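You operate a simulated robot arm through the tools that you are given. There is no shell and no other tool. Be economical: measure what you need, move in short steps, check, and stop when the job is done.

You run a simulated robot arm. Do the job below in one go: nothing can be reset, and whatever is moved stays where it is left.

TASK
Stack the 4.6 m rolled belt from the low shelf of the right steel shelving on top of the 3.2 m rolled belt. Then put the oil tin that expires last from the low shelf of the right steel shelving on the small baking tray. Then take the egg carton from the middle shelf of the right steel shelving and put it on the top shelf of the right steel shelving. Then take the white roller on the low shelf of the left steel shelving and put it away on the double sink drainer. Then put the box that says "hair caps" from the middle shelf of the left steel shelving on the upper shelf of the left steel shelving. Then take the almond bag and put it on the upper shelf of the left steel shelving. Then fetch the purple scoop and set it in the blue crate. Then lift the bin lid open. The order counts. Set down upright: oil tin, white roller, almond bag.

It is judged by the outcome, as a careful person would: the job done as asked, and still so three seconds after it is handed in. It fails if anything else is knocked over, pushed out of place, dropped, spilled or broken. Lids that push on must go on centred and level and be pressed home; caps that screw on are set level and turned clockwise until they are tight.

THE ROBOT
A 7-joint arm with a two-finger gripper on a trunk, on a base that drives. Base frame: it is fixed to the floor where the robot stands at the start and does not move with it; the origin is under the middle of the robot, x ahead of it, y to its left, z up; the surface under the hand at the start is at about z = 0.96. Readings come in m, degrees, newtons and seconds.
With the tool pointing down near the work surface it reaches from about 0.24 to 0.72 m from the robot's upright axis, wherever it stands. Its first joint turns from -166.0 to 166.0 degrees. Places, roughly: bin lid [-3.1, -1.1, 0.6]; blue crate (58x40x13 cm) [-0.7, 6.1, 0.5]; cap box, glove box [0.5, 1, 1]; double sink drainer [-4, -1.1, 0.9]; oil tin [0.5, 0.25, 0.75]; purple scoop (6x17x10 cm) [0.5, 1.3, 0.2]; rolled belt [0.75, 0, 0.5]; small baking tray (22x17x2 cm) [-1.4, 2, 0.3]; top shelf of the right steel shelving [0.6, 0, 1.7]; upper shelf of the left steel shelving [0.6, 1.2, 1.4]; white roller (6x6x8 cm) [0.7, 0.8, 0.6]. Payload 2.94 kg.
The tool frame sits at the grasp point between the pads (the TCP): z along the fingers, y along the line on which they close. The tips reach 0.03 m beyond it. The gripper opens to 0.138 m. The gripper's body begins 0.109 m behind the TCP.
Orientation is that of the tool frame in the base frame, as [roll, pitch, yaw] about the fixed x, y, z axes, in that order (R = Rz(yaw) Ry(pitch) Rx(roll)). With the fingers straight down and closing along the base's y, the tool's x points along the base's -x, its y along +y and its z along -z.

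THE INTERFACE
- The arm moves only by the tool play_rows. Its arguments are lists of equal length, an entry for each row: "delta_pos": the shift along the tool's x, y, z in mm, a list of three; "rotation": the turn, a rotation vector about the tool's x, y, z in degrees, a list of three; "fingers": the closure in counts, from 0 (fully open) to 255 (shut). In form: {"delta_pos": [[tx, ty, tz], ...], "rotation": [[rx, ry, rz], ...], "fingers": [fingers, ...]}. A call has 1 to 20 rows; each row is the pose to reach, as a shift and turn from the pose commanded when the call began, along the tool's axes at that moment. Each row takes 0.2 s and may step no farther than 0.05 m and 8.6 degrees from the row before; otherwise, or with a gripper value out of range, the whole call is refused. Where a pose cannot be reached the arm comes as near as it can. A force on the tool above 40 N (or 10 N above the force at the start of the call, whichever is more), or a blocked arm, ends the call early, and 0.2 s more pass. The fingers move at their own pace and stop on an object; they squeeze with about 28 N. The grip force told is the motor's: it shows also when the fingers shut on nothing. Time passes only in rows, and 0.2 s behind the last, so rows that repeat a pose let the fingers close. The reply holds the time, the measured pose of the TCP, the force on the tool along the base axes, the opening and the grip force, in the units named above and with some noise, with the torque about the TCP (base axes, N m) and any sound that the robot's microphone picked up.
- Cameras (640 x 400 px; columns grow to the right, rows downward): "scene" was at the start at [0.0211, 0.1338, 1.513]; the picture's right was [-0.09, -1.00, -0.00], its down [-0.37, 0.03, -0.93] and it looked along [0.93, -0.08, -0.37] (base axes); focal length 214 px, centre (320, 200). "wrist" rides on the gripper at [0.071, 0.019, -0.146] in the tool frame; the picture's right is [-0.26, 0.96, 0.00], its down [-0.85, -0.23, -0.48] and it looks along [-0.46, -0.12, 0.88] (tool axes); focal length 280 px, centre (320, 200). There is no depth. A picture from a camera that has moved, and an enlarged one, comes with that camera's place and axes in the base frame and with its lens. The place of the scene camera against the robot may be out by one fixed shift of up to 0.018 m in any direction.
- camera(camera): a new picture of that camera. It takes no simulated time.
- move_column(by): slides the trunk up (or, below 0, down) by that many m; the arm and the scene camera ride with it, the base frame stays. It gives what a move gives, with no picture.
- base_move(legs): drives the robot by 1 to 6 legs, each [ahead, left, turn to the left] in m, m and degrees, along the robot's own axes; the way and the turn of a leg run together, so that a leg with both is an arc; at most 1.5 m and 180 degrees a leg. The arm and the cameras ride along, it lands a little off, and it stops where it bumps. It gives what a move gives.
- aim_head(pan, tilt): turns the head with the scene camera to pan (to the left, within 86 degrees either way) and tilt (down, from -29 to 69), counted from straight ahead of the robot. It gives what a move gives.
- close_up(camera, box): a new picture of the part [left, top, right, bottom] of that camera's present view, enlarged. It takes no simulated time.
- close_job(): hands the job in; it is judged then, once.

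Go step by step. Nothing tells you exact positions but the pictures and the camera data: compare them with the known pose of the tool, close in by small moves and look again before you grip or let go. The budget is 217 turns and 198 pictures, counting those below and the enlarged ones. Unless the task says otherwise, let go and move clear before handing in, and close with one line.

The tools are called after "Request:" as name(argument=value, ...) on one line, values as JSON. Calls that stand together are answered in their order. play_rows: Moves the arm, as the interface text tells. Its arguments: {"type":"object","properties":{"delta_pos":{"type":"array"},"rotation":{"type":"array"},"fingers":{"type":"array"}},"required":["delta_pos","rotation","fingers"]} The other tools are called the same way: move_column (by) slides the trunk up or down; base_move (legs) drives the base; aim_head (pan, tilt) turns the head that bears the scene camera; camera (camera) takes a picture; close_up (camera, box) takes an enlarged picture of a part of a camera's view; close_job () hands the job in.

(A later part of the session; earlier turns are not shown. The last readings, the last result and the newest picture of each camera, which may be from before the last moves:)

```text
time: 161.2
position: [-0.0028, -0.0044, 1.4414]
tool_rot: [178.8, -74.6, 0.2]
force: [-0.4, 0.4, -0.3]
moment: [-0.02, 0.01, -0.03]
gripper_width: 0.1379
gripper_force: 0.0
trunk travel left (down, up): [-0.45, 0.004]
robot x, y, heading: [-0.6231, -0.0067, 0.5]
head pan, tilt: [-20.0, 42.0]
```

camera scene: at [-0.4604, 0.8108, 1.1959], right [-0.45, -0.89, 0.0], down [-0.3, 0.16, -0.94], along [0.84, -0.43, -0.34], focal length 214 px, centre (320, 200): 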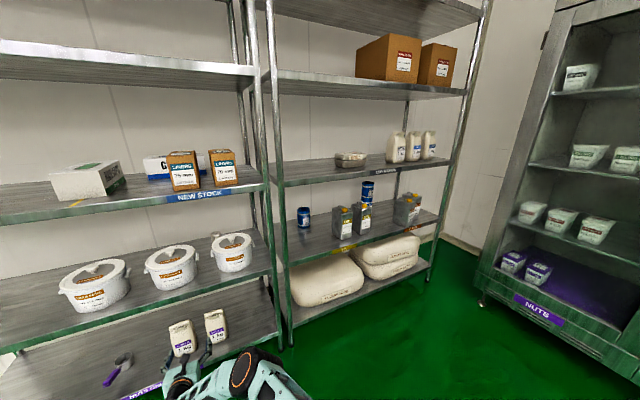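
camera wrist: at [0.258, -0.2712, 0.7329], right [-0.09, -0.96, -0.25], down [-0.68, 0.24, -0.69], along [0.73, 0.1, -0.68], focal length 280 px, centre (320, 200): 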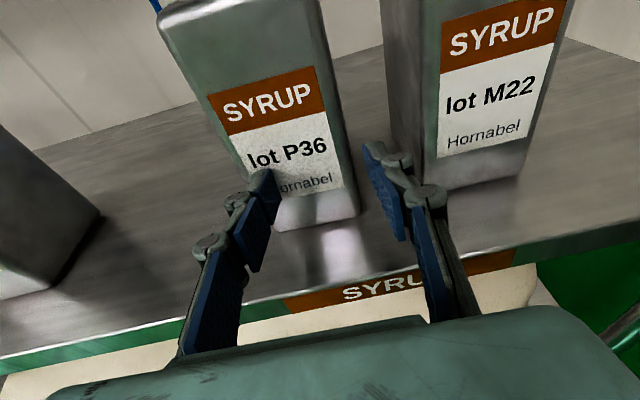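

Request:
play_rows(delta_pos=[[45, 0, -12], [90, 0, -24], [135, 0, -36], [180, 0, -48], [225, 0, -60], [270, 0, -72], [315, 0, -84], [355, 0, -95]], rotation=[[0, 0, 0], [0, 0, 0], [0, 0, 0], [0, 0, 0], [0, 0, 0], [0, 0, 0], [0, 0, 0], [0, 0, 0]], fingers=[0, 0, 0, 0, 0, 0, 0, 0])

Request:
aim_head(pan=0, tilt=-15)

Request:
camera(camera="scene")

Request:
camera(camera="wrist")

```text
time: 163.0
position: [-0.0032, 0.0041, 1.7903]
tool_rot: [177.6, -74.6, 1.3]
force: [-0.6, 3.0, 0.5]
moment: [-0.09, 0.02, -0.4]
gripper_width: 0.1378
gripper_force: 0.1
out of reach, approached as far as the arm can: row 8
trunk travel left (down, up): [-0.45, 0.004]
robot x, y, heading: [-0.623, -0.0013, 0.3]
head pan, tilt: [-20.0, 42.0]
```

```text
time: 164.3
position: [-0.0031, -0.0051, 1.7915]
tool_rot: [178.7, -74.7, -0.1]
force: [-0.3, 0.3, -0.1]
moment: [-0.01, 0.0, 0.01]
gripper_width: 0.1377
gripper_force: 0.0
trunk travel left (down, up): [-0.45, 0.004]
robot x, y, heading: [-0.626, -0.0068, 0.6]
head pan, tilt: [0.0, -15.0]
```

```text
91 pictures are left
camera scene: at [-0.6153, 0.1378, 1.6956], right [0.01, -1.0, 0.0], down [0.26, 0.0, -0.97], along [0.97, 0.01, 0.26], focal length 214 px, centre (320, 200)
```

scene: 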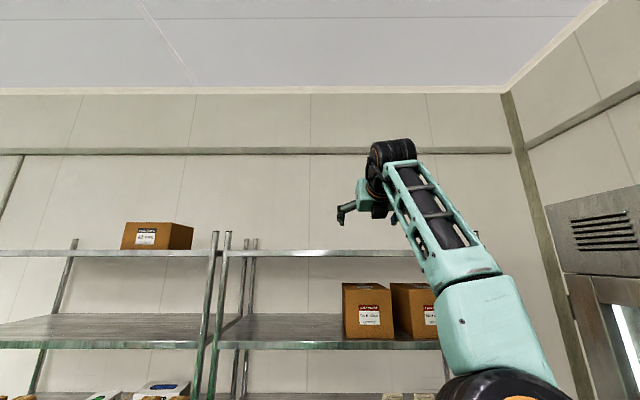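

```text
90 pictures are left
camera wrist: at [-0.1239, -0.021, 1.8969], right [-0.09, -0.96, -0.25], down [-0.68, 0.24, -0.69], along [0.73, 0.1, -0.68], focal length 280 px, centre (320, 200)
```

wrist: 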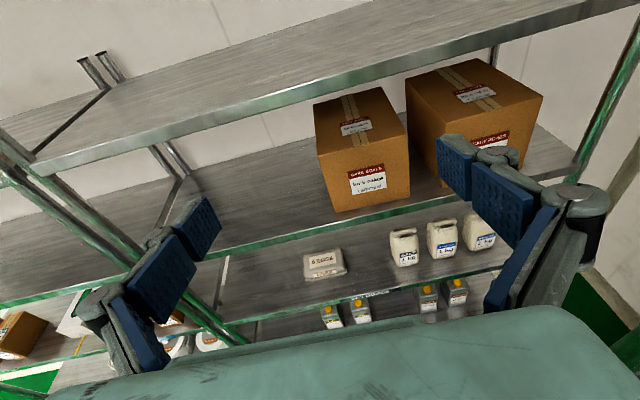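

The hand reaches z≈1.79 and the top shelf is empty at z≈1.72. The egg carton is too long to grip frontally, so I'll grip its short side from the right, hand yawed 90° left and leaning 27°. First I'll set up that pose in the open.

Request:
move_column(by=-0.35)

Request:
play_rows(delta_pos=[[-39, 0, 10], [-77, 0, 21], [-116, 0, 31], [-155, 0, 41], [-193, 0, 52], [-232, 0, 62]], rotation=[[0, -2, 0], [0, -4, 0], [0, -6, 0], [0, -8, 0], [0, -10, 0], [0, -12.3, 0]], fingers=[0, 0, 0, 0, 0, 0])

Request:
play_rows(delta_pos=[[-1, -36, -2], [-5, -70, -9], [-10, -104, -20], [-18, -135, -35], [-28, -163, -54], [-39, -189, -77], [-52, -210, -102], [-66, -227, -130], [-81, -239, -160], [-97, -247, -191], [-113, -250, -222]], rotation=[[7.3, 0, -3.7], [14.6, 0, -7.4], [21.8, 0, -11.1], [29.1, 0, -14.8], [36.4, 0, -18.6], [43.7, 0, -22.3], [51.1, 0, -26], [58.4, 0, -29.7], [65.6, 0, -33.4], [72.9, 0, -37.1], [80.2, 0, -40.9]], fingers=[0, 0, 0, 0, 0, 0, 0, 0, 0, 0, 0])

Request:
aim_head(pan=0, tilt=30)

Request:
camera(camera="scene")

```text
time: 167.7
position: [-0.0025, -0.0017, 1.4405]
tool_rot: [179.0, -74.7, -0.1]
force: [-0.1, -1.1, 0.0]
moment: [-0.01, 0.02, 0.0]
gripper_width: 0.1383
gripper_force: 0.0
trunk travel left (down, up): [-0.1, 0.354]
robot x, y, heading: [-0.6223, -0.0037, 0.4]
head pan, tilt: [0.0, -15.0]
```

```text
time: 169.1
position: [-0.0021, -0.0031, 1.1984]
tool_rot: [179.4, -62.4, -0.5]
force: [0.4, 0.0, 0.0]
moment: [-0.01, 0.0, -0.05]
gripper_width: 0.1378
gripper_force: 0.0
trunk travel left (down, up): [-0.1, 0.354]
robot x, y, heading: [-0.6196, -0.0014, 0.5]
head pan, tilt: [0.0, -15.0]
```

```text
time: 171.5
position: [-0.2484, 0.2525, 1.1978]
tool_rot: [-178.7, -62.7, 88.0]
force: [0.1, -0.4, -0.4]
moment: [0.01, 0.01, 0.01]
gripper_width: 0.138
gripper_force: 0.0
trunk travel left (down, up): [-0.1, 0.354]
robot x, y, heading: [-0.6268, -0.0049, 0.3]
head pan, tilt: [0.0, -15.0]
```

```text
time: 172.6
position: [-0.2481, 0.2523, 1.1978]
tool_rot: [-178.8, -62.7, 87.8]
force: [-0.3, 0.2, 0.1]
moment: [0.01, 0.01, -0.03]
gripper_width: 0.1379
gripper_force: 0.1
trunk travel left (down, up): [-0.1, 0.354]
robot x, y, heading: [-0.6242, 0.0009, 0.3]
head pan, tilt: [0.0, 30.0]
```

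```text
89 pictures are left
camera scene: at [-0.6053, 0.1378, 1.275], right [0.01, -1.0, 0.0], down [-0.5, 0.0, -0.87], along [0.87, 0.01, -0.5], focal length 214 px, centre (320, 200)
```

scene: 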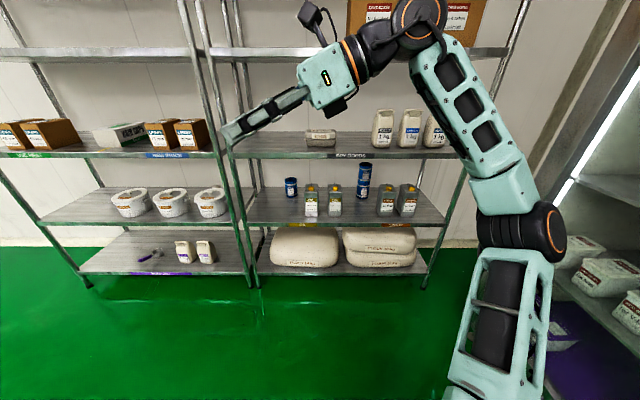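

The pose works well. Zoom in on the carton and measure it.

Request:
close_up(camera="scene", box=[270, 110, 430, 170])

```text
4.00 times, centred on (350, 140) of scene
camera zoom: at [-0.6053, 0.1378, 1.275], right [0.01, -1.0, 0.0], down [-0.5, 0.0, -0.87], along [0.87, 0.01, -0.5], focal length 858 px, centre (200, 440)
```

zoom: 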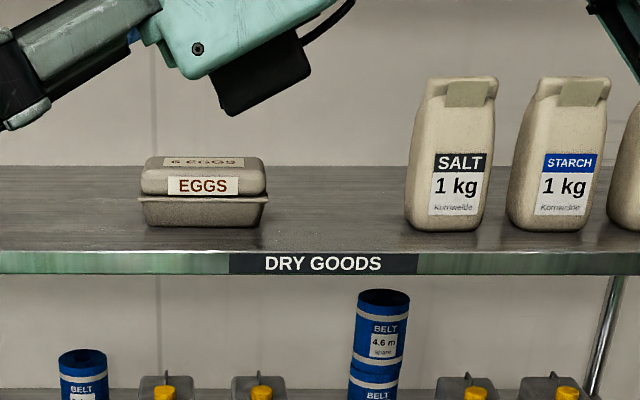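

The carton centre is about (0.525, 0.138), 0.16 m long; the salt's left edge is near y=-0.115. I'll check how the forearm lies with the wrist further forward and to the right of the robot.

Request:
play_rows(delta_pos=[[-17, 26, -33], [-33, 53, -65], [-50, 79, -98], [-67, 105, -131], [-83, 131, -163], [-100, 158, -196], [-116, 184, -228], [-133, 210, -261]], rotation=[[0, 0, 0], [0, 0, 0], [0, 0, 0], [0, 0, 0], [0, 0, 0], [0, 0, 0], [0, 0, 0], [0, 0, 0]], fingers=[0, 0, 0, 0, 0, 0, 0, 0])

Request:
camera(camera="scene")

```text
time: 174.4
position: [-0.0884, 0.0189, 1.2005]
tool_rot: [-178.8, -62.7, 88.0]
force: [0.3, 0.1, -0.7]
moment: [0.02, -0.01, 0.01]
gripper_width: 0.1382
gripper_force: 0.0
out of reach, approached as far as the arm can: row 7, 8
trunk travel left (down, up): [-0.1, 0.354]
robot x, y, heading: [-0.6236, -0.006, 0.5]
head pan, tilt: [0.0, 30.0]
```

```text
87 pictures are left
camera scene: at [-0.6054, 0.1378, 1.2749], right [0.01, -1.0, 0.0], down [-0.5, 0.0, -0.87], along [0.87, 0.01, -0.5], focal length 214 px, centre (320, 200)
```

scene: 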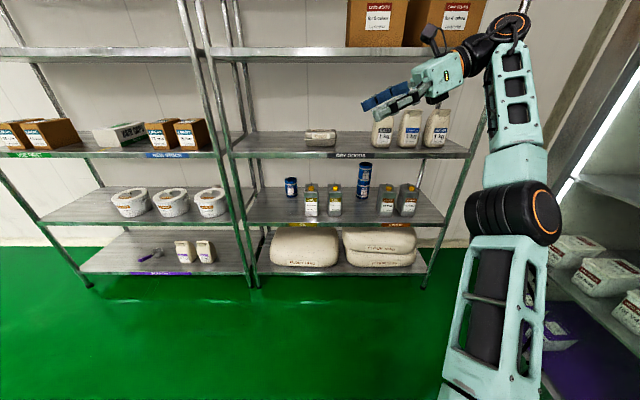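

Request:
move_column(by=0.2)

Request:
play_rows(delta_pos=[[-40, 2, 10], [-79, 4, 21], [-119, 6, 31], [-158, 9, 41], [-198, 11, 52], [-238, 13, 62], [-277, 15, 73], [-317, 18, 83]], rotation=[[0, 0, 0], [0, 0, 0], [0, 0, 0], [0, 0, 0], [0, 0, 0], [0, 0, 0], [0, 0, 0], [0, 0, 0]], fingers=[0, 0, 0, 0, 0, 0, 0, 0])

Request:
base_move(legs=[[0, 0.25, 0]])

Request:
camera(camera="scene")

```text
time: 176.6
position: [-0.0897, 0.0186, 1.4009]
tool_rot: [-178.6, -62.7, 87.8]
force: [-0.7, -0.1, 0.1]
moment: [-0.01, -0.02, 0.01]
gripper_width: 0.1382
gripper_force: 0.1
trunk travel left (down, up): [-0.3, 0.154]
robot x, y, heading: [-0.623, -0.0032, -0.2]
head pan, tilt: [0.0, 30.0]
```

```text
time: 178.4
position: [-0.0776, -0.0555, 1.0787]
tool_rot: [-178.7, -62.7, 87.9]
force: [-0.2, -0.3, -0.6]
moment: [0.01, 0.01, 0.03]
gripper_width: 0.1379
gripper_force: 0.0
trunk travel left (down, up): [-0.3, 0.154]
robot x, y, heading: [-0.6225, -0.0053, 0.2]
head pan, tilt: [0.0, 30.0]
```

```text
time: 181.2
position: [-0.0797, 0.1896, 1.0802]
tool_rot: [-178.6, -62.6, 87.7]
force: [0.7, -0.4, 0.3]
moment: [0.01, 0.0, 0.03]
gripper_width: 0.138
gripper_force: 0.0
trunk travel left (down, up): [-0.3, 0.154]
robot x, y, heading: [-0.6267, 0.2432, 0.2]
head pan, tilt: [0.0, 30.0]
```

```text
86 pictures are left
camera scene: at [-0.6065, 0.3845, 1.4749], right [0.0, -1.0, 0.0], down [-0.5, 0.0, -0.87], along [0.87, 0.0, -0.5], focal length 214 px, centre (320, 200)
```

scene: 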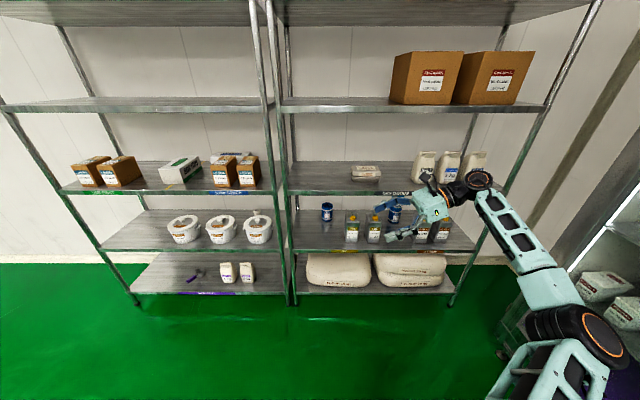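

The forearm slants too low and to the right. I'll raise the column 0.15 m (hand kept level) and move the base left 0.12 m so the arm straightens.

Request:
move_column(by=0.15)

Request:
play_rows(delta_pos=[[-38, 1, -8], [-75, 2, -16], [-113, 3, -23], [-150, 4, -31], [-188, 5, -39]], rotation=[[0, 0, 0], [0, 0, 0], [0, 0, 0], [0, 0, 0], [0, 0, 0]], fingers=[0, 0, 0, 0, 0])

Request:
base_move(legs=[[0.2, 0.12, 0]])

Request:
camera(camera="scene")

```text
time: 182.9
position: [-0.0802, 0.1907, 1.229]
tool_rot: [-178.7, -62.7, 87.9]
force: [-0.4, 0.7, -0.6]
moment: [0.0, -0.01, 0.0]
gripper_width: 0.1379
gripper_force: 0.0
trunk travel left (down, up): [-0.45, 0.004]
robot x, y, heading: [-0.6225, 0.2452, 0.1]
head pan, tilt: [0.0, 30.0]
```

```text
time: 184.1
position: [-0.078, 0.0695, 1.0774]
tool_rot: [-178.8, -62.7, 87.9]
force: [0.0, -0.6, 0.6]
moment: [0.02, 0.04, 0.01]
gripper_width: 0.138
gripper_force: 0.0
trunk travel left (down, up): [-0.45, 0.004]
robot x, y, heading: [-0.631, 0.2425, 0.3]
head pan, tilt: [0.0, 30.0]
```

```text
time: 185.9
position: [0.1182, 0.1925, 1.077]
tool_rot: [-178.7, -62.7, 87.7]
force: [-0.3, -0.3, -0.4]
moment: [0.0, 0.03, -0.01]
gripper_width: 0.1379
gripper_force: 0.0
trunk travel left (down, up): [-0.45, 0.004]
robot x, y, heading: [-0.428, 0.3663, 0.3]
head pan, tilt: [0.0, 30.0]
```

```text
85 pictures are left
camera scene: at [-0.4108, 0.5083, 1.6249], right [0.01, -1.0, 0.0], down [-0.5, 0.0, -0.87], along [0.87, 0.01, -0.5], focal length 214 px, centre (320, 200)
```

scene: 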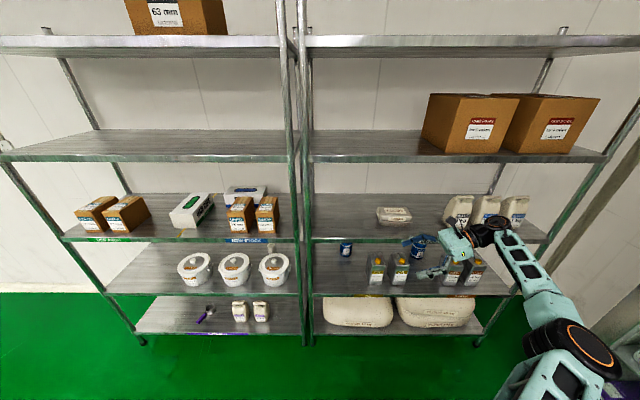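

The arm is now straight and level. Drive in 0.4 m over the carton and look.

Request:
base_move(legs=[[0.4, 0, 0]])

Request:
camera(camera="wrist")

Request:
aim_head(pan=-30, tilt=45)

Request:
camera(camera="scene")

```text
time: 188.3
position: [0.5131, 0.1897, 1.0775]
tool_rot: [-178.7, -62.7, 87.4]
force: [-0.5, 0.5, 0.3]
moment: [0.02, 0.01, -0.01]
gripper_width: 0.138
gripper_force: 0.0
trunk travel left (down, up): [-0.45, 0.004]
robot x, y, heading: [-0.0321, 0.3677, -0.1]
head pan, tilt: [0.0, 30.0]
```

```text
84 pictures are left
camera wrist: at [0.5321, 0.0911, 1.2075], right [0.96, -0.14, -0.24], down [-0.26, -0.81, -0.53], along [-0.12, 0.57, -0.81], focal length 280 px, centre (320, 200)
```

wrist: 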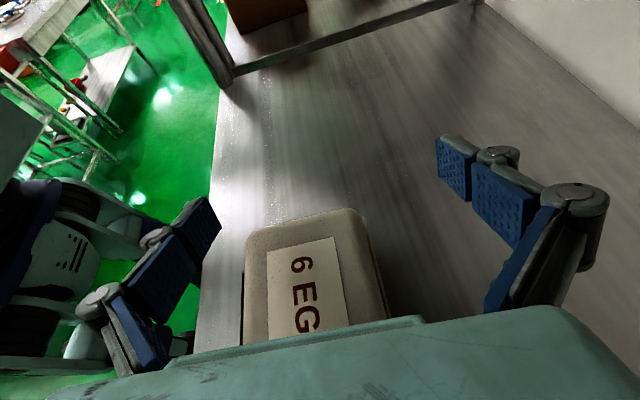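

```text
time: 189.3
position: [0.5137, 0.1894, 1.078]
tool_rot: [-178.6, -62.7, 87.5]
force: [0.1, 0.6, 0.1]
moment: [-0.03, 0.01, 0.02]
gripper_width: 0.1377
gripper_force: 0.1
trunk travel left (down, up): [-0.45, 0.004]
robot x, y, heading: [-0.0341, 0.3696, -0.2]
head pan, tilt: [-30.0, 45.0]
```

```text
83 pictures are left
camera scene: at [-0.0332, 0.4683, 1.6024], right [-0.5, -0.87, 0.0], down [-0.61, 0.35, -0.71], along [0.61, -0.35, -0.71], focal length 214 px, centre (320, 200)
```

scene: 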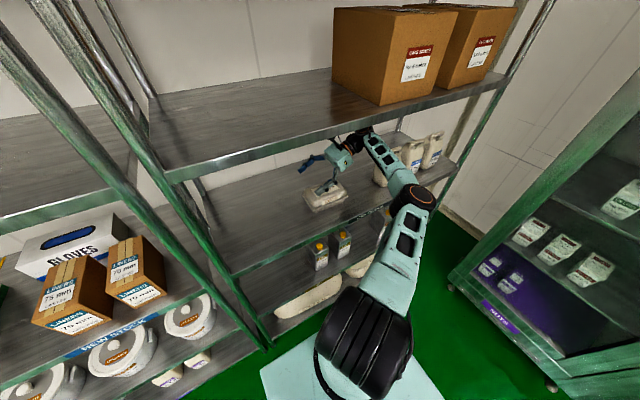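

The hand is above the carton (lid x≈0.446–0.536, left end y≈0.205). Shift 2 cm towards me and lower around it.

Request:
play_rows(delta_pos=[[-3, -20, -6], [-20, -20, 3], [-37, -20, 11], [-54, -20, 20], [-69, -20, 28]], rotation=[[0, 0, 0], [0, 0, 0], [0, 0, 0], [0, 0, 0], [0, 0, 0]], fingers=[0, 0, 0, 0, 0])

Request:
camera(camera="wrist")

```text
time: 190.5
position: [0.4918, 0.1807, 1.0073]
tool_rot: [-179.1, -62.7, 87.6]
force: [1.0, -1.9, 7.5]
moment: [-0.82, -0.28, 0.04]
gripper_width: 0.138
gripper_force: 0.0
trunk travel left (down, up): [-0.45, 0.004]
robot x, y, heading: [-0.0361, 0.3694, -0.2]
head pan, tilt: [-30.0, 45.0]
```

```text
82 pictures are left
camera wrist: at [0.5104, 0.0828, 1.136], right [0.96, -0.15, -0.24], down [-0.26, -0.81, -0.53], along [-0.11, 0.57, -0.81], focal length 280 px, centre (320, 200)
```

wrist: 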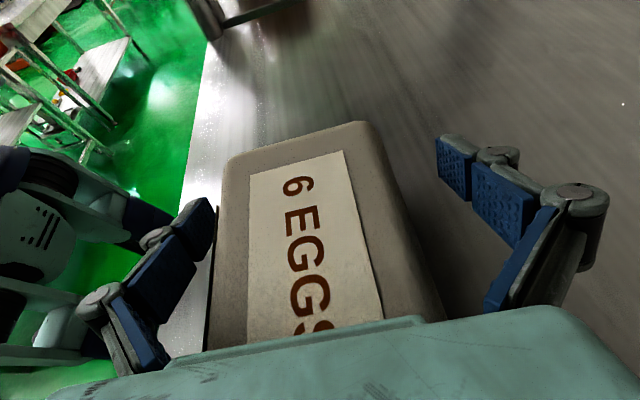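

The palm is resting on the lid with 7 N. I'll raise 12 mm and close on the lid and flange.

Request:
play_rows(delta_pos=[[11, 0, -6], [14, 0, -3], [14, 0, -3], [14, 0, -3], [14, 0, -3], [14, 0, -3]], rotation=[[0, 0, 0], [0, 0, 0], [0, 0, 0], [0, 0, 0], [0, 0, 0], [0, 0, 0]], fingers=[0, 0, 120, 255, 255, 255])

Request:
camera(camera="wrist")

```text
time: 191.9
position: [0.4924, 0.1872, 1.0177]
tool_rot: [-178.6, -62.6, 87.4]
force: [-0.3, -0.5, 1.4]
moment: [-0.02, 0.27, -0.04]
gripper_width: 0.0996
gripper_force: 27.3
trunk travel left (down, up): [-0.45, 0.004]
robot x, y, heading: [-0.0335, 0.3664, 0.1]
head pan, tilt: [-30.0, 45.0]
```

```text
81 pictures are left
camera wrist: at [0.5115, 0.0885, 1.1478], right [0.96, -0.15, -0.24], down [-0.26, -0.81, -0.53], along [-0.12, 0.57, -0.81], focal length 280 px, centre (320, 200)
```

wrist: 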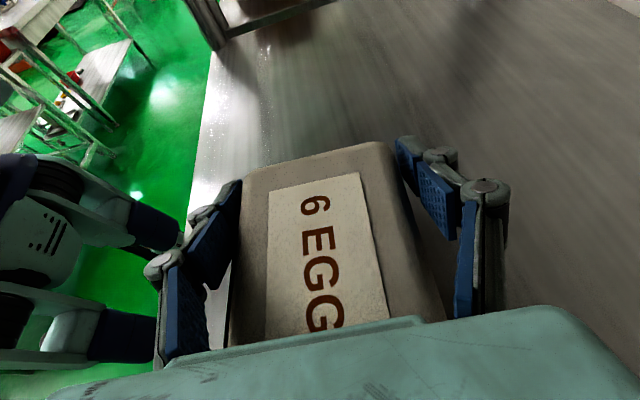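

Gripped at the flange, but off-centre. I'll slide the carton 4.5 cm left along the shelf, then regrasp nearer its middle.

Request:
play_rows(delta_pos=[[7, 0, 13], [14, 0, 27], [20, 0, 40], [20, 0, 40], [20, 0, 40], [20, 0, 40], [12, 0, 20], [4, 0, 4], [4, 0, 4], [4, 0, 4], [4, 0, 4]], rotation=[[0, 0, 0], [0, 0, 0], [0, 0, 0], [0, 0, 0], [0, 0, 0], [0, 0, 0], [0, 0, 0], [0, 0, 0], [0, 0, 0], [0, 0, 0], [0, 0, 0]], fingers=[255, 255, 255, 255, 30, 30, 30, 30, 255, 255, 255])

Request:
camera(camera="wrist")

```text
time: 194.3
position: [0.4946, 0.194, 1.0191]
tool_rot: [-178.7, -62.8, 87.4]
force: [-1.1, 0.6, -0.8]
moment: [0.13, 0.2, 0.0]
gripper_width: 0.1
gripper_force: 27.6
trunk travel left (down, up): [-0.45, 0.004]
robot x, y, heading: [-0.0368, 0.3687, -0.0]
head pan, tilt: [-30.0, 45.0]
```

```text
80 pictures are left
camera wrist: at [0.5134, 0.0955, 1.1487], right [0.96, -0.14, -0.24], down [-0.26, -0.81, -0.53], along [-0.12, 0.57, -0.81], focal length 280 px, centre (320, 200)
```

wrist: 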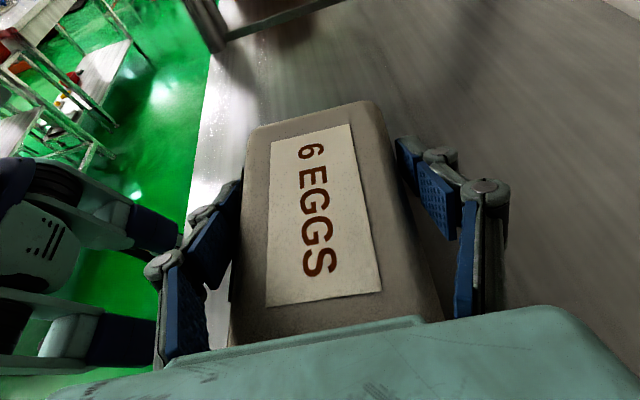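

Now it is nearly centred in the grip. Lift 5 cm and check.

Request:
play_rows(delta_pos=[[9, 0, -5], [27, 0, -14], [45, 0, -23]], rotation=[[0, 0, 0], [0, 0, 0], [0, 0, 0]], fingers=[255, 255, 255])

Request:
close_up(camera="scene", box=[270, 110, 470, 235])

```text
time: 195.1
position: [0.4921, 0.192, 1.0699]
tool_rot: [-178.7, -62.7, 87.3]
force: [0.2, 0.1, -3.4]
moment: [0.02, 0.04, -0.02]
gripper_width: 0.0997
gripper_force: 27.4
trunk travel left (down, up): [-0.45, 0.004]
robot x, y, heading: [-0.0353, 0.3686, -0.1]
head pan, tilt: [-30.0, 45.0]
```

```text
3.20 times, centred on (370, 172) of scene
camera zoom: at [-0.033, 0.4682, 1.6023], right [-0.5, -0.87, 0.0], down [-0.61, 0.35, -0.71], along [0.61, -0.35, -0.71], focal length 686 px, centre (160, 288)
```

zoom: 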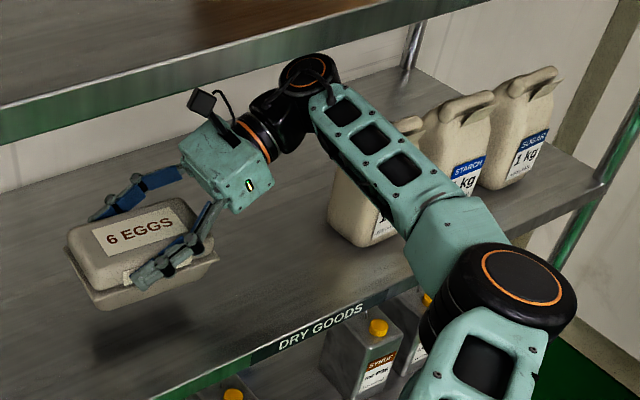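

Level and secure. Back out, then swing the hand to face forward while raising.

Request:
base_move(legs=[[-0.45, 0, 0]])

Request:
play_rows(delta_pos=[[44, 7, 11], [87, 14, 17], [127, 20, 20], [165, 23, 19], [201, 24, 14], [236, 22, 6], [269, 17, -6], [301, 7, -19], [331, -7, -35], [362, -25, -52], [392, -48, -69]], rotation=[[-7.06, 0, 3.64], [-14.11, 0, 7.28], [-21.17, 0, 10.92], [-28.22, 0, 14.56], [-35.28, 0, 18.2], [-42.33, 0, 21.85], [-49.39, 0, 25.49], [-56.44, 0, 29.13], [-63.5, 0, 32.77], [-70.55, 0, 36.41], [-77.6, 0, 40.05]], fingers=[255, 255, 255, 255, 255, 255, 255, 255, 255, 255, 255])

Request:
aim_head(pan=0, tilt=0)

Request:
camera(camera="scene")

```text
time: 197.8
position: [0.0458, 0.1854, 1.0694]
tool_rot: [-178.7, -62.7, 86.1]
force: [0.9, 0.4, -3.7]
moment: [0.01, -0.02, 0.01]
gripper_width: 0.0997
gripper_force: 28.0
trunk travel left (down, up): [-0.45, 0.004]
robot x, y, heading: [-0.4752, 0.3689, -1.5]
head pan, tilt: [-30.0, 45.0]
```

```text
time: 200.2
position: [0.0072, 0.3094, 1.4496]
tool_rot: [180.0, -62.1, -0.3]
force: [-0.1, -0.6, -3.5]
moment: [-0.01, -0.07, 0.0]
gripper_width: 0.0998
gripper_force: 28.2
trunk travel left (down, up): [-0.45, 0.004]
robot x, y, heading: [-0.474, 0.3727, -1.3]
head pan, tilt: [-30.0, 45.0]
```

```text
time: 201.3
position: [0.0083, 0.309, 1.4481]
tool_rot: [-179.9, -62.1, -0.2]
force: [-0.9, 0.2, -3.5]
moment: [-0.01, -0.09, 0.02]
gripper_width: 0.0995
gripper_force: 27.7
trunk travel left (down, up): [-0.45, 0.004]
robot x, y, heading: [-0.4754, 0.369, -1.4]
head pan, tilt: [0.0, 0.0]
```

```text
78 pictures are left
camera scene: at [-0.452, 0.5143, 1.6732], right [-0.03, -1.0, 0.0], down [0.0, 0.0, -1.0], along [1.0, -0.03, 0.0], focal length 214 px, centre (320, 200)
```

scene: 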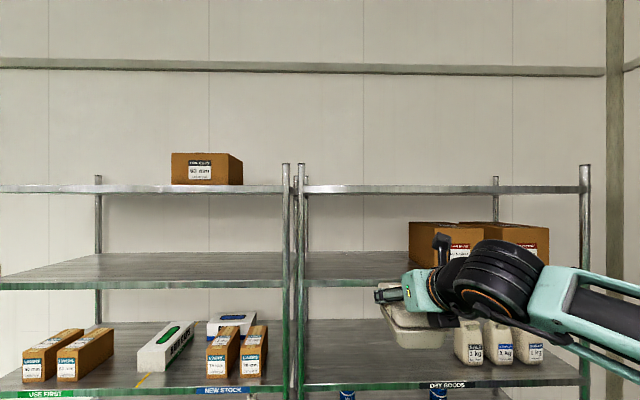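

The carton is level. The top shelf surface is at about z 1.73. Raise to TCP 1.80 and see whether the arm reaches.

Request:
play_rows(delta_pos=[[36, 0, -26], [71, 0, -52], [107, 0, -78], [143, 0, -104], [179, 0, -130], [214, 0, -156], [250, 0, -182], [286, 0, -208]], rotation=[[0, 0, 0], [0, 0, 0], [0, 0, 0], [0, 0, 0], [0, 0, 0], [0, 0, 0], [0, 0, 0], [0, 0, 0]], fingers=[255, 255, 255, 255, 255, 255, 255, 255])

Request:
camera(camera="scene")

```text
time: 203.1
position: [-0.0429, 0.3074, 1.7881]
tool_rot: [179.4, -62.0, 0.4]
force: [0.1, 0.2, -3.8]
moment: [-0.03, -0.03, -0.1]
gripper_width: 0.0994
gripper_force: 28.1
out of reach, approached as far as the arm can: row 3, 4, 5, 8
trunk travel left (down, up): [-0.45, 0.004]
robot x, y, heading: [-0.4784, 0.3694, -1.4]
head pan, tilt: [0.0, 0.0]
```

```text
77 pictures are left
camera scene: at [-0.4525, 0.5166, 1.673], right [-0.02, -1.0, 0.0], down [0.0, 0.0, -1.0], along [1.0, -0.02, 0.0], focal length 214 px, centre (320, 200)
```

scene: 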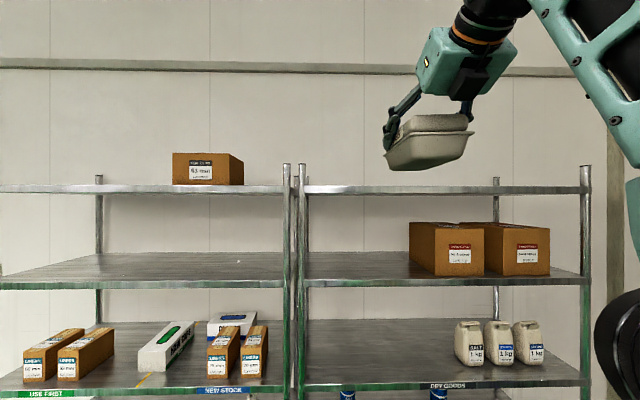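

Just level with the shelf. I'll tip the hand up by 7°, gaining about 2.5 cm of height for the approach.

Request:
play_rows(delta_pos=[[8, 0, -4], [16, 0, -9], [22, 0, -12]], rotation=[[0, 2.5, 0], [0, 5, 0], [0, 7, 0]], fingers=[255, 255, 255])

Request:
camera(camera="wrist")

```text
time: 203.9
position: [-0.0396, 0.3048, 1.8152]
tool_rot: [-180.0, -69.1, -0.1]
force: [-0.7, 0.9, -4.7]
moment: [-0.04, -0.09, 0.04]
gripper_width: 0.0998
gripper_force: 27.9
trunk travel left (down, up): [-0.45, 0.004]
robot x, y, heading: [-0.4752, 0.3741, -1.6]
head pan, tilt: [0.0, 0.0]
```

```text
76 pictures are left
camera wrist: at [-0.1502, 0.2861, 1.9315], right [-0.1, -0.96, -0.25], down [-0.75, 0.23, -0.62], along [0.66, 0.12, -0.74], focal length 280 px, centre (320, 200)
```

wrist: 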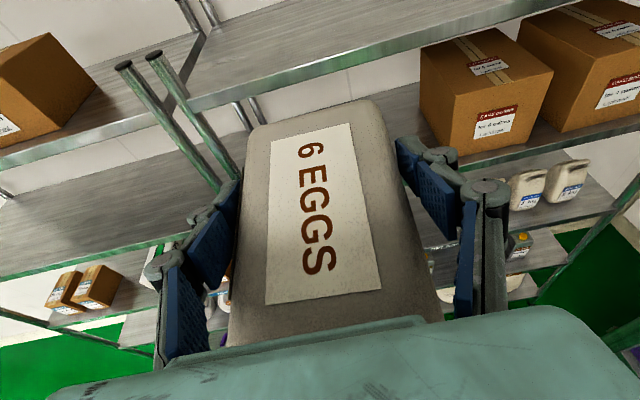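

Request:
base_move(legs=[[0.1, -0.13, 1.5], [0.3, 0, 0]])

Request:
aim_head(pan=-15, tilt=-5)

Request:
camera(camera="scene")

```text
time: 207.3
position: [0.3606, 0.1839, 1.8116]
tool_rot: [-179.8, -69.0, 1.2]
force: [0.4, -0.5, -4.6]
moment: [-0.01, -0.03, -0.01]
gripper_width: 0.1
gripper_force: 27.6
trunk travel left (down, up): [-0.45, 0.004]
robot x, y, heading: [-0.077, 0.2405, 0.3]
head pan, tilt: [0.0, 0.0]
```

```text
time: 208.1
position: [0.3613, 0.1838, 1.8134]
tool_rot: [-179.9, -69.1, 1.3]
force: [0.2, 0.3, -4.6]
moment: [-0.01, -0.05, 0.01]
gripper_width: 0.0996
gripper_force: 28.3
trunk travel left (down, up): [-0.45, 0.004]
robot x, y, heading: [-0.08, 0.2386, 0.1]
head pan, tilt: [-15.0, -5.0]
```

```text
75 pictures are left
camera scene: at [-0.0631, 0.3589, 1.681], right [-0.26, -0.97, 0.0], down [0.08, -0.02, -1.0], along [0.96, -0.25, 0.09], focal length 214 px, centre (320, 200)
```

scene: 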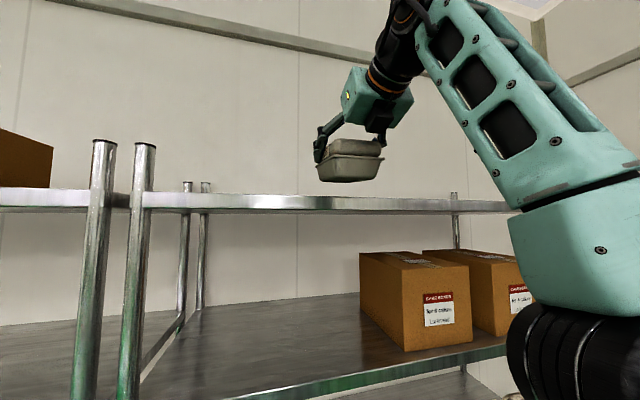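

Carton clears the lip. Drive the last 0.12 m.

Request:
base_move(legs=[[0.12, 0, 0]])

Request:
camera(camera="scene")

```text
time: 209.3
position: [0.4786, 0.1859, 1.8125]
tool_rot: [-179.9, -69.0, 1.2]
force: [0.5, -0.1, -3.8]
moment: [-0.01, -0.03, 0.02]
gripper_width: 0.0998
gripper_force: 27.9
trunk travel left (down, up): [-0.45, 0.004]
robot x, y, heading: [0.0374, 0.2395, -0.3]
head pan, tilt: [-15.0, -5.0]
```

```text
74 pictures are left
camera scene: at [0.0548, 0.3591, 1.681], right [-0.26, -0.97, 0.0], down [0.08, -0.02, -1.0], along [0.96, -0.26, 0.09], focal length 214 px, centre (320, 200)
```

scene: 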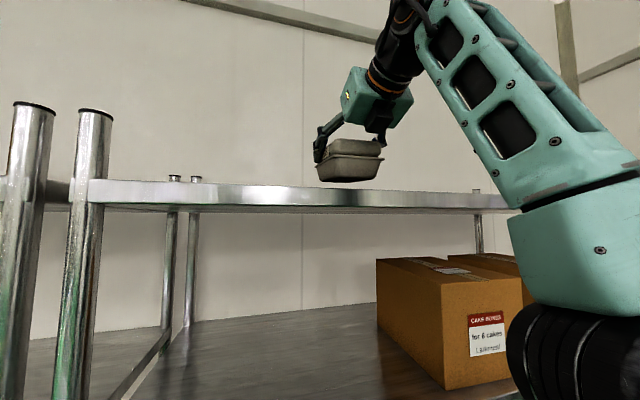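

Request:
base_move(legs=[[0.035, 0, 0]])

Request:
play_rows(delta_pos=[[-6, 0, 3], [-12, 0, 6], [-19, 0, 8]], rotation=[[0, -2.3, 0], [0, -4.6, 0], [0, -7, 0]], fingers=[255, 255, 255])

Request:
close_up(camera="scene", box=[270, 100, 430, 220])

```text
time: 210.4
position: [0.5104, 0.1848, 1.8129]
tool_rot: [-179.9, -69.0, 1.4]
force: [-2.1, 0.0, -3.6]
moment: [-0.02, 0.0, 0.0]
gripper_width: 0.0996
gripper_force: 27.7
trunk travel left (down, up): [-0.45, 0.004]
robot x, y, heading: [0.0737, 0.2397, 0.0]
head pan, tilt: [-15.0, -5.0]
stopped in leg 1: the robot was blocked; the commanded pose is now the measured one
```

```text
time: 211.2
position: [0.5124, 0.1841, 1.7926]
tool_rot: [-180.0, -61.9, 1.5]
force: [0.0, -0.3, -3.2]
moment: [-0.04, -0.11, -0.02]
gripper_width: 0.0997
gripper_force: 27.9
trunk travel left (down, up): [-0.45, 0.004]
robot x, y, heading: [0.0763, 0.2445, -0.3]
head pan, tilt: [-15.0, -5.0]
```

```text
3.33 times, centred on (350, 160) of scene
camera zoom: at [0.0879, 0.3603, 1.6809], right [-0.26, -0.97, 0.0], down [0.08, -0.02, -1.0], along [0.96, -0.26, 0.09], focal length 715 px, centre (220, 333)
```

zoom: 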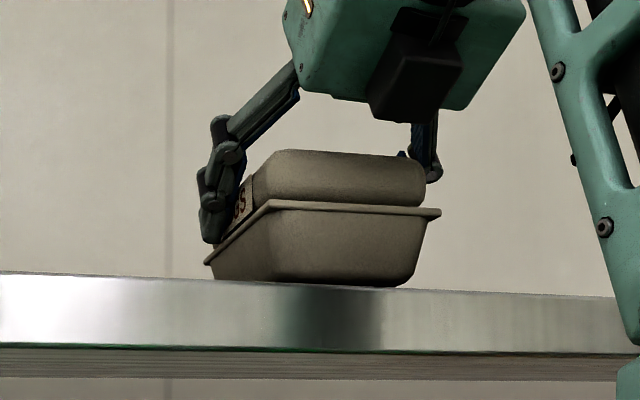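

Nearly touching; lower a few mm more.

Request:
play_rows(delta_pos=[[-3, 0, 2], [-6, 0, 3], [-8, 0, 4]], rotation=[[0, -0.4, 0], [0, -0.8, 0], [0, -0.8, 0]], fingers=[255, 255, 255])

```text
time: 212.0
position: [0.5118, 0.183, 1.7825]
tool_rot: [-180.0, -61.2, 1.3]
force: [0.1, 1.0, -3.5]
moment: [-0.03, -0.08, 0.02]
gripper_width: 0.0996
gripper_force: 28.2
trunk travel left (down, up): [-0.45, 0.004]
robot x, y, heading: [0.0725, 0.242, 0.1]
head pan, tilt: [-15.0, -5.0]
```

Request:
play_rows(delta_pos=[[-3, 0, 2], [-6, 0, 3], [-9, 0, 4]], rotation=[[0, 0.7, 0], [0, 1.4, 0], [0, 1.4, 0]], fingers=[255, 255, 255])

Request:
close_up(camera="scene", box=[270, 100, 430, 220])

```text
time: 212.8
position: [0.5107, 0.1841, 1.7757]
tool_rot: [-179.9, -63.1, 1.3]
force: [6.1, 0.5, 25.2]
moment: [0.03, -0.44, -0.17]
gripper_width: 0.0999
gripper_force: 27.9
trunk travel left (down, up): [-0.45, 0.004]
robot x, y, heading: [0.0746, 0.2415, 0.2]
head pan, tilt: [-15.0, -5.0]
```

```text
3.33 times, centred on (350, 160) of scene
camera zoom: at [0.0868, 0.3597, 1.6813], right [-0.26, -0.97, 0.0], down [0.08, -0.02, -1.0], along [0.96, -0.26, 0.09], focal length 715 px, centre (220, 333)
```

zoom: 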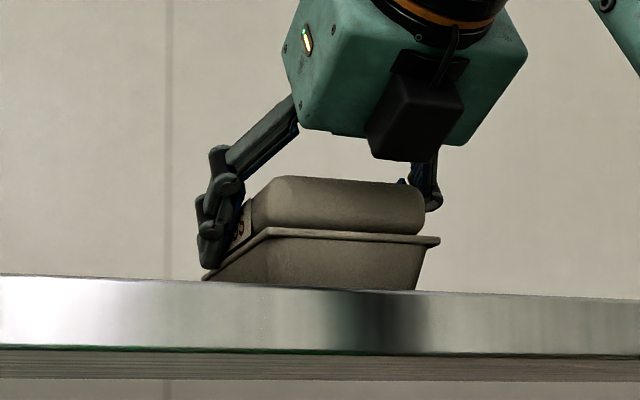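

Rested. Ease off, open, and back straight out.

Request:
play_rows(delta_pos=[[4, 0, -2], [4, 0, -2], [4, 0, -2], [4, 0, -2], [8, 0, -4]], rotation=[[0, 0, 0], [0, 0, 0], [0, 0, 0], [0, 0, 0], [0, 0, 0]], fingers=[255, 150, 30, 0, 0])

Request:
base_move(legs=[[-0.4, 0, 0]])

Request:
aim_head(pan=0, tilt=0)

Request:
camera(camera="wrist")

```text
time: 214.0
position: [0.5113, 0.1849, 1.7844]
tool_rot: [179.9, -62.6, 1.4]
force: [0.2, 0.0, -0.1]
moment: [0.0, 0.02, 0.01]
gripper_width: 0.1379
gripper_force: 0.0
trunk travel left (down, up): [-0.45, 0.004]
robot x, y, heading: [0.0739, 0.2388, -0.0]
head pan, tilt: [-15.0, -5.0]
```

```text
time: 216.5
position: [0.1118, 0.1832, 1.7821]
tool_rot: [-179.9, -62.6, 1.6]
force: [-0.6, 0.7, 0.8]
moment: [0.02, -0.01, 0.0]
gripper_width: 0.1379
gripper_force: 0.1
trunk travel left (down, up): [-0.45, 0.004]
robot x, y, heading: [-0.3212, 0.2367, 0.3]
head pan, tilt: [-15.0, -5.0]
```

```text
time: 217.3
position: [0.1124, 0.1843, 1.7826]
tool_rot: [-179.9, -62.5, 1.4]
force: [-0.6, 0.1, 0.1]
moment: [0.0, 0.04, -0.01]
gripper_width: 0.1379
gripper_force: 0.0
trunk travel left (down, up): [-0.45, 0.004]
robot x, y, heading: [-0.3239, 0.2416, 0.4]
head pan, tilt: [0.0, 0.0]
```

```text
71 pictures are left
camera wrist: at [0.0168, 0.1613, 1.9123], right [-0.09, -0.97, -0.23], down [-0.82, 0.21, -0.53], along [0.57, 0.14, -0.81], focal length 280 px, centre (320, 200)
```

wrist: 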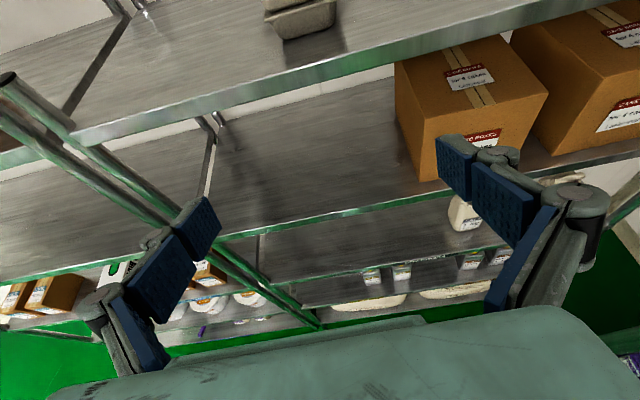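

The carton stands on the top shelf. Next is the white roller: it's upright at about (0.673, 0.825) behind the third pot on the left low shelf. I'll move over there and lower the arm into the flat over-the-top pose.

Request:
base_move(legs=[[-0.28, 0.53, 0]])

Request:
move_column(by=-0.4)

Request:
play_rows(delta_pos=[[-28, -5, 35], [-55, -9, 70], [-83, -14, 106], [-110, -18, 141], [-138, -23, 176], [-166, -28, 211], [-193, -32, 247], [-221, -37, 282], [-248, -42, 317], [-276, -46, 352], [-304, -51, 388], [-331, -55, 423], [-359, -60, 458]], rotation=[[0, 1.4, 0], [0, 2.7, 0], [0, 4, 0], [0, 5.4, 0], [0, 6.7, 0], [0, 8, 0], [0, 9.4, 0], [0, 10.8, 0], [0, 12.1, 0], [0, 13.5, 0], [0, 14.8, 0], [0, 16.2, 0], [0, 17.5, 0]], fingers=[0, 0, 0, 0, 0, 0, 0, 0, 0, 0, 0, 0, 0])

Request:
move_column(by=-0.05)

Request:
camera(camera="wrist")

```text
time: 222.4
position: [-0.1714, 0.7106, 1.783]
tool_rot: [-179.9, -62.5, 1.1]
force: [-0.1, 0.0, 0.1]
moment: [-0.01, 0.01, 0.0]
gripper_width: 0.138
gripper_force: 0.1
trunk travel left (down, up): [-0.45, 0.004]
robot x, y, heading: [-0.6046, 0.7671, -0.1]
head pan, tilt: [0.0, 0.0]
```

```text
time: 226.3
position: [-0.1714, 0.7111, 1.3834]
tool_rot: [-179.8, -62.6, 1.1]
force: [0.2, -0.4, 0.0]
moment: [-0.03, -0.01, 0.03]
gripper_width: 0.1378
gripper_force: 0.0
trunk travel left (down, up): [-0.05, 0.404]
robot x, y, heading: [-0.6066, 0.7684, -0.2]
head pan, tilt: [0.0, 0.0]
```

```text
time: 229.1
position: [0.0707, 0.7795, 0.851]
tool_rot: [-179.6, -80.2, 0.9]
force: [-0.8, 0.8, 0.9]
moment: [-0.02, 0.07, 0.0]
gripper_width: 0.138
gripper_force: 0.0
trunk travel left (down, up): [-0.05, 0.404]
robot x, y, heading: [-0.6047, 0.7676, -0.0]
head pan, tilt: [0.0, 0.0]
```

```text
time: 230.0
position: [0.0713, 0.7791, 0.8018]
tool_rot: [-179.9, -80.1, 1.0]
force: [-0.4, -0.6, 0.3]
moment: [-0.01, 0.01, 0.0]
gripper_width: 0.1378
gripper_force: 0.0
trunk travel left (down, up): [0.0, 0.454]
robot x, y, heading: [-0.6056, 0.7675, 0.1]
head pan, tilt: [0.0, 0.0]
```

```text
70 pictures are left
camera wrist: at [-0.0599, 0.7564, 0.8957], right [-0.02, -0.97, -0.26], down [-0.62, 0.22, -0.75], along [0.78, 0.14, -0.6], focal length 280 px, centre (320, 200)
```

wrist: 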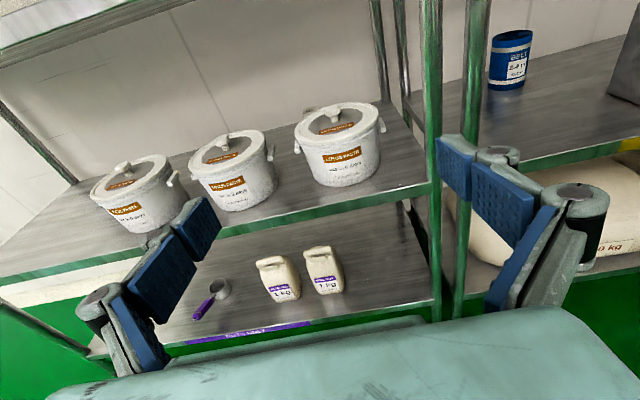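

The roller peeks out behind the third pot at about (0.66, 0.835). Extend the arm flat, then drive in over the pots.

Request:
play_rows(delta_pos=[[7, 0, 40], [14, 0, 80], [21, 0, 120], [28, 0, 160], [35, 0, 200], [43, 0, 241]], rotation=[[0, 0, 0], [0, 0, 0], [0, 0, 0], [0, 0, 0], [0, 0, 0], [0, 0, 0]], fingers=[0, 0, 0, 0, 0, 0])

Request:
base_move(legs=[[0.0, 0.045, 0], [0.4, 0, 0]])

Request:
camera(camera="wrist")

```text
time: 231.4
position: [0.3172, 0.7823, 0.8002]
tool_rot: [-179.5, -80.0, 0.6]
force: [0.8, -0.8, 0.3]
moment: [0.02, 0.05, 0.07]
gripper_width: 0.1379
gripper_force: 0.1
trunk travel left (down, up): [0.0, 0.454]
robot x, y, heading: [-0.609, 0.7692, -0.1]
head pan, tilt: [0.0, 0.0]
```

```text
time: 234.6
position: [0.7212, 0.8267, 0.7999]
tool_rot: [-179.8, -80.1, 1.0]
force: [-0.6, 0.1, 0.7]
moment: [0.0, 0.01, -0.03]
gripper_width: 0.1381
gripper_force: 0.1
trunk travel left (down, up): [0.0, 0.454]
robot x, y, heading: [-0.203, 0.817, -0.1]
head pan, tilt: [0.0, 0.0]
```

```text
69 pictures are left
camera wrist: at [0.5898, 0.8044, 0.895], right [-0.02, -0.97, -0.26], down [-0.62, 0.22, -0.75], along [0.78, 0.14, -0.6], focal length 280 px, centre (320, 200)
```

wrist: 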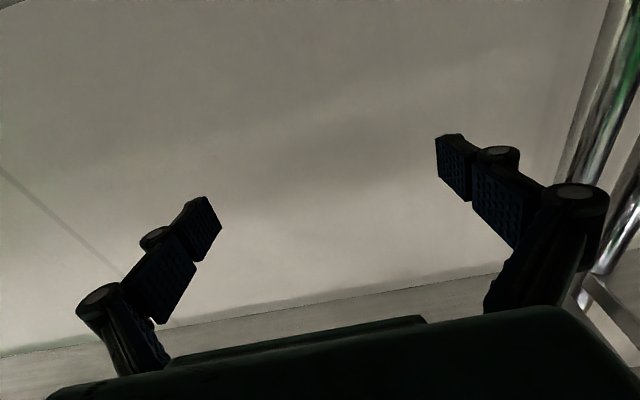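

Request:
play_rows(delta_pos=[[-34, 0, 3], [-67, 0, 4], [-100, 0, 3], [-132, -3, -2]], rotation=[[0, -7, 0], [0, -14, 0], [0, -21, 0], [0, -28, 0]], fingers=[0, 0, 0, 0])

Request:
camera(camera="wrist")

```text
time: 235.6
position: [0.6967, 0.8298, 0.6712]
tool_rot: [179.9, -52.1, 1.3]
force: [-0.1, 0.0, -0.5]
moment: [0.01, -0.01, 0.03]
gripper_width: 0.1379
gripper_force: 0.1
trunk travel left (down, up): [0.0, 0.454]
robot x, y, heading: [-0.2042, 0.8152, -0.1]
head pan, tilt: [0.0, 0.0]
```

```text
68 pictures are left
camera wrist: at [0.6254, 0.8093, 0.8162], right [-0.14, -0.97, -0.21], down [-0.9, 0.21, -0.38], along [0.41, 0.13, -0.9], focal length 280 px, centre (320, 200)
```

wrist: 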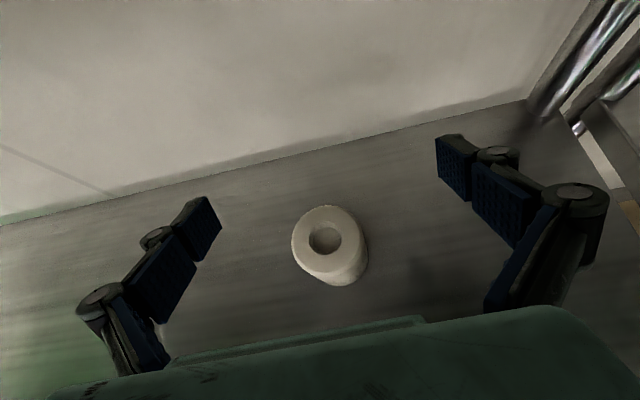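

The roller is centred between the fingers. Finish the dip and grip.

Request:
play_rows(delta_pos=[[-15, -2, 6], [-30, -4, 12], [-45, -5, 16], [-59, -6, 20], [-59, -6, 20], [-59, -6, 20], [-59, -6, 20], [-59, -6, 20], [-59, -6, 20], [-59, -6, 20]], rotation=[[0, -3.5, 0], [0, -7, 0], [0, -10.5, 0], [0, -14, 0], [0, -14, 0], [0, -14, 0], [0, -14, 0], [0, -14, 0], [0, -14, 0], [0, -14, 0]], fingers=[0, 0, 0, 0, 0, 255, 255, 255, 255, 255])

Request:
camera(camera="wrist")

```text
time: 237.8
position: [0.6752, 0.837, 0.6116]
tool_rot: [-179.9, -38.1, 1.2]
force: [0.4, 0.0, -0.3]
moment: [0.0, 0.04, -0.01]
gripper_width: 0.0499
gripper_force: 28.4
trunk travel left (down, up): [0.0, 0.454]
robot x, y, heading: [-0.2015, 0.8143, 0.0]
head pan, tilt: [0.0, 0.0]
```

```text
67 pictures are left
camera wrist: at [0.6421, 0.8163, 0.7699], right [-0.18, -0.97, -0.16], down [-0.97, 0.21, -0.15], along [0.18, 0.13, -0.98], focal length 280 px, centre (320, 200)
```

wrist: 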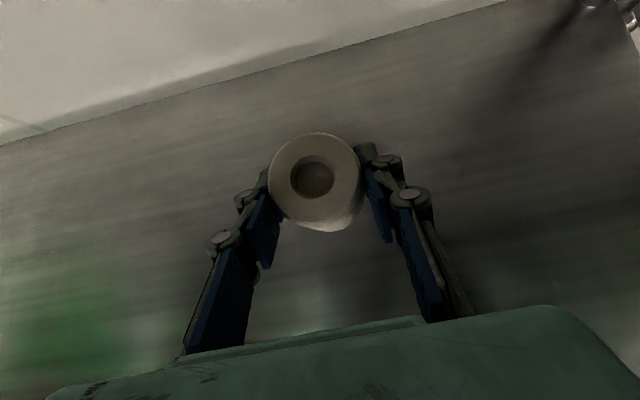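

Gripped. Reverse out: lift while flattening, then back off.

Request:
play_rows(delta_pos=[[16, 0, -10], [32, 0, -20], [56, 0, -37], [83, 0, -55], [107, 0, -74], [130, 0, -97], [149, 0, -124]], rotation=[[0, 2, 0], [0, 7, 0], [0, 14, 0], [0, 21, 0], [0, 28, 0], [0, 35, 0], [0, 42, 0]], fingers=[255, 255, 255, 255, 255, 255, 255])

Request:
base_move(legs=[[-0.42, 0, 0]])

Request:
camera(camera="wrist")

```text
time: 239.4
position: [0.7159, 0.8361, 0.8024]
tool_rot: [-179.3, -80.1, 0.5]
force: [-0.6, -0.4, -2.1]
moment: [-0.05, 0.03, -0.02]
gripper_width: 0.0497
gripper_force: 27.9
trunk travel left (down, up): [0.0, 0.454]
robot x, y, heading: [-0.1995, 0.8115, 0.1]
head pan, tilt: [0.0, 0.0]
```

```text
time: 241.9
position: [0.3004, 0.8368, 0.8015]
tool_rot: [-179.6, -80.1, 1.0]
force: [0.2, 0.4, -1.0]
moment: [0.0, 0.05, 0.04]
gripper_width: 0.0501
gripper_force: 28.3
trunk travel left (down, up): [0.0, 0.454]
robot x, y, heading: [-0.6152, 0.8117, 0.1]
head pan, tilt: [0.0, 0.0]
```

```text
66 pictures are left
camera wrist: at [0.1697, 0.8134, 0.8968], right [-0.02, -0.97, -0.26], down [-0.62, 0.22, -0.75], along [0.78, 0.14, -0.6], focal length 280 px, centre (320, 200)
```

wrist: 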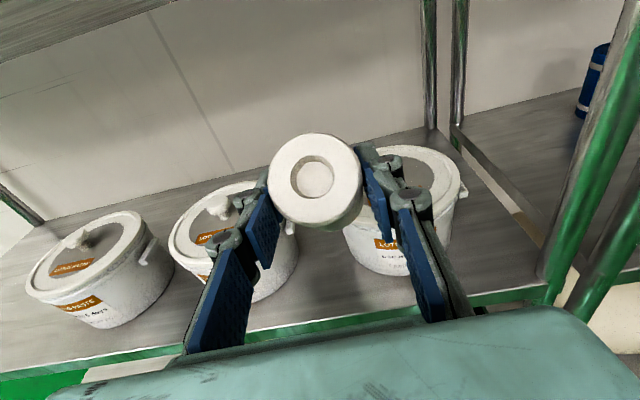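

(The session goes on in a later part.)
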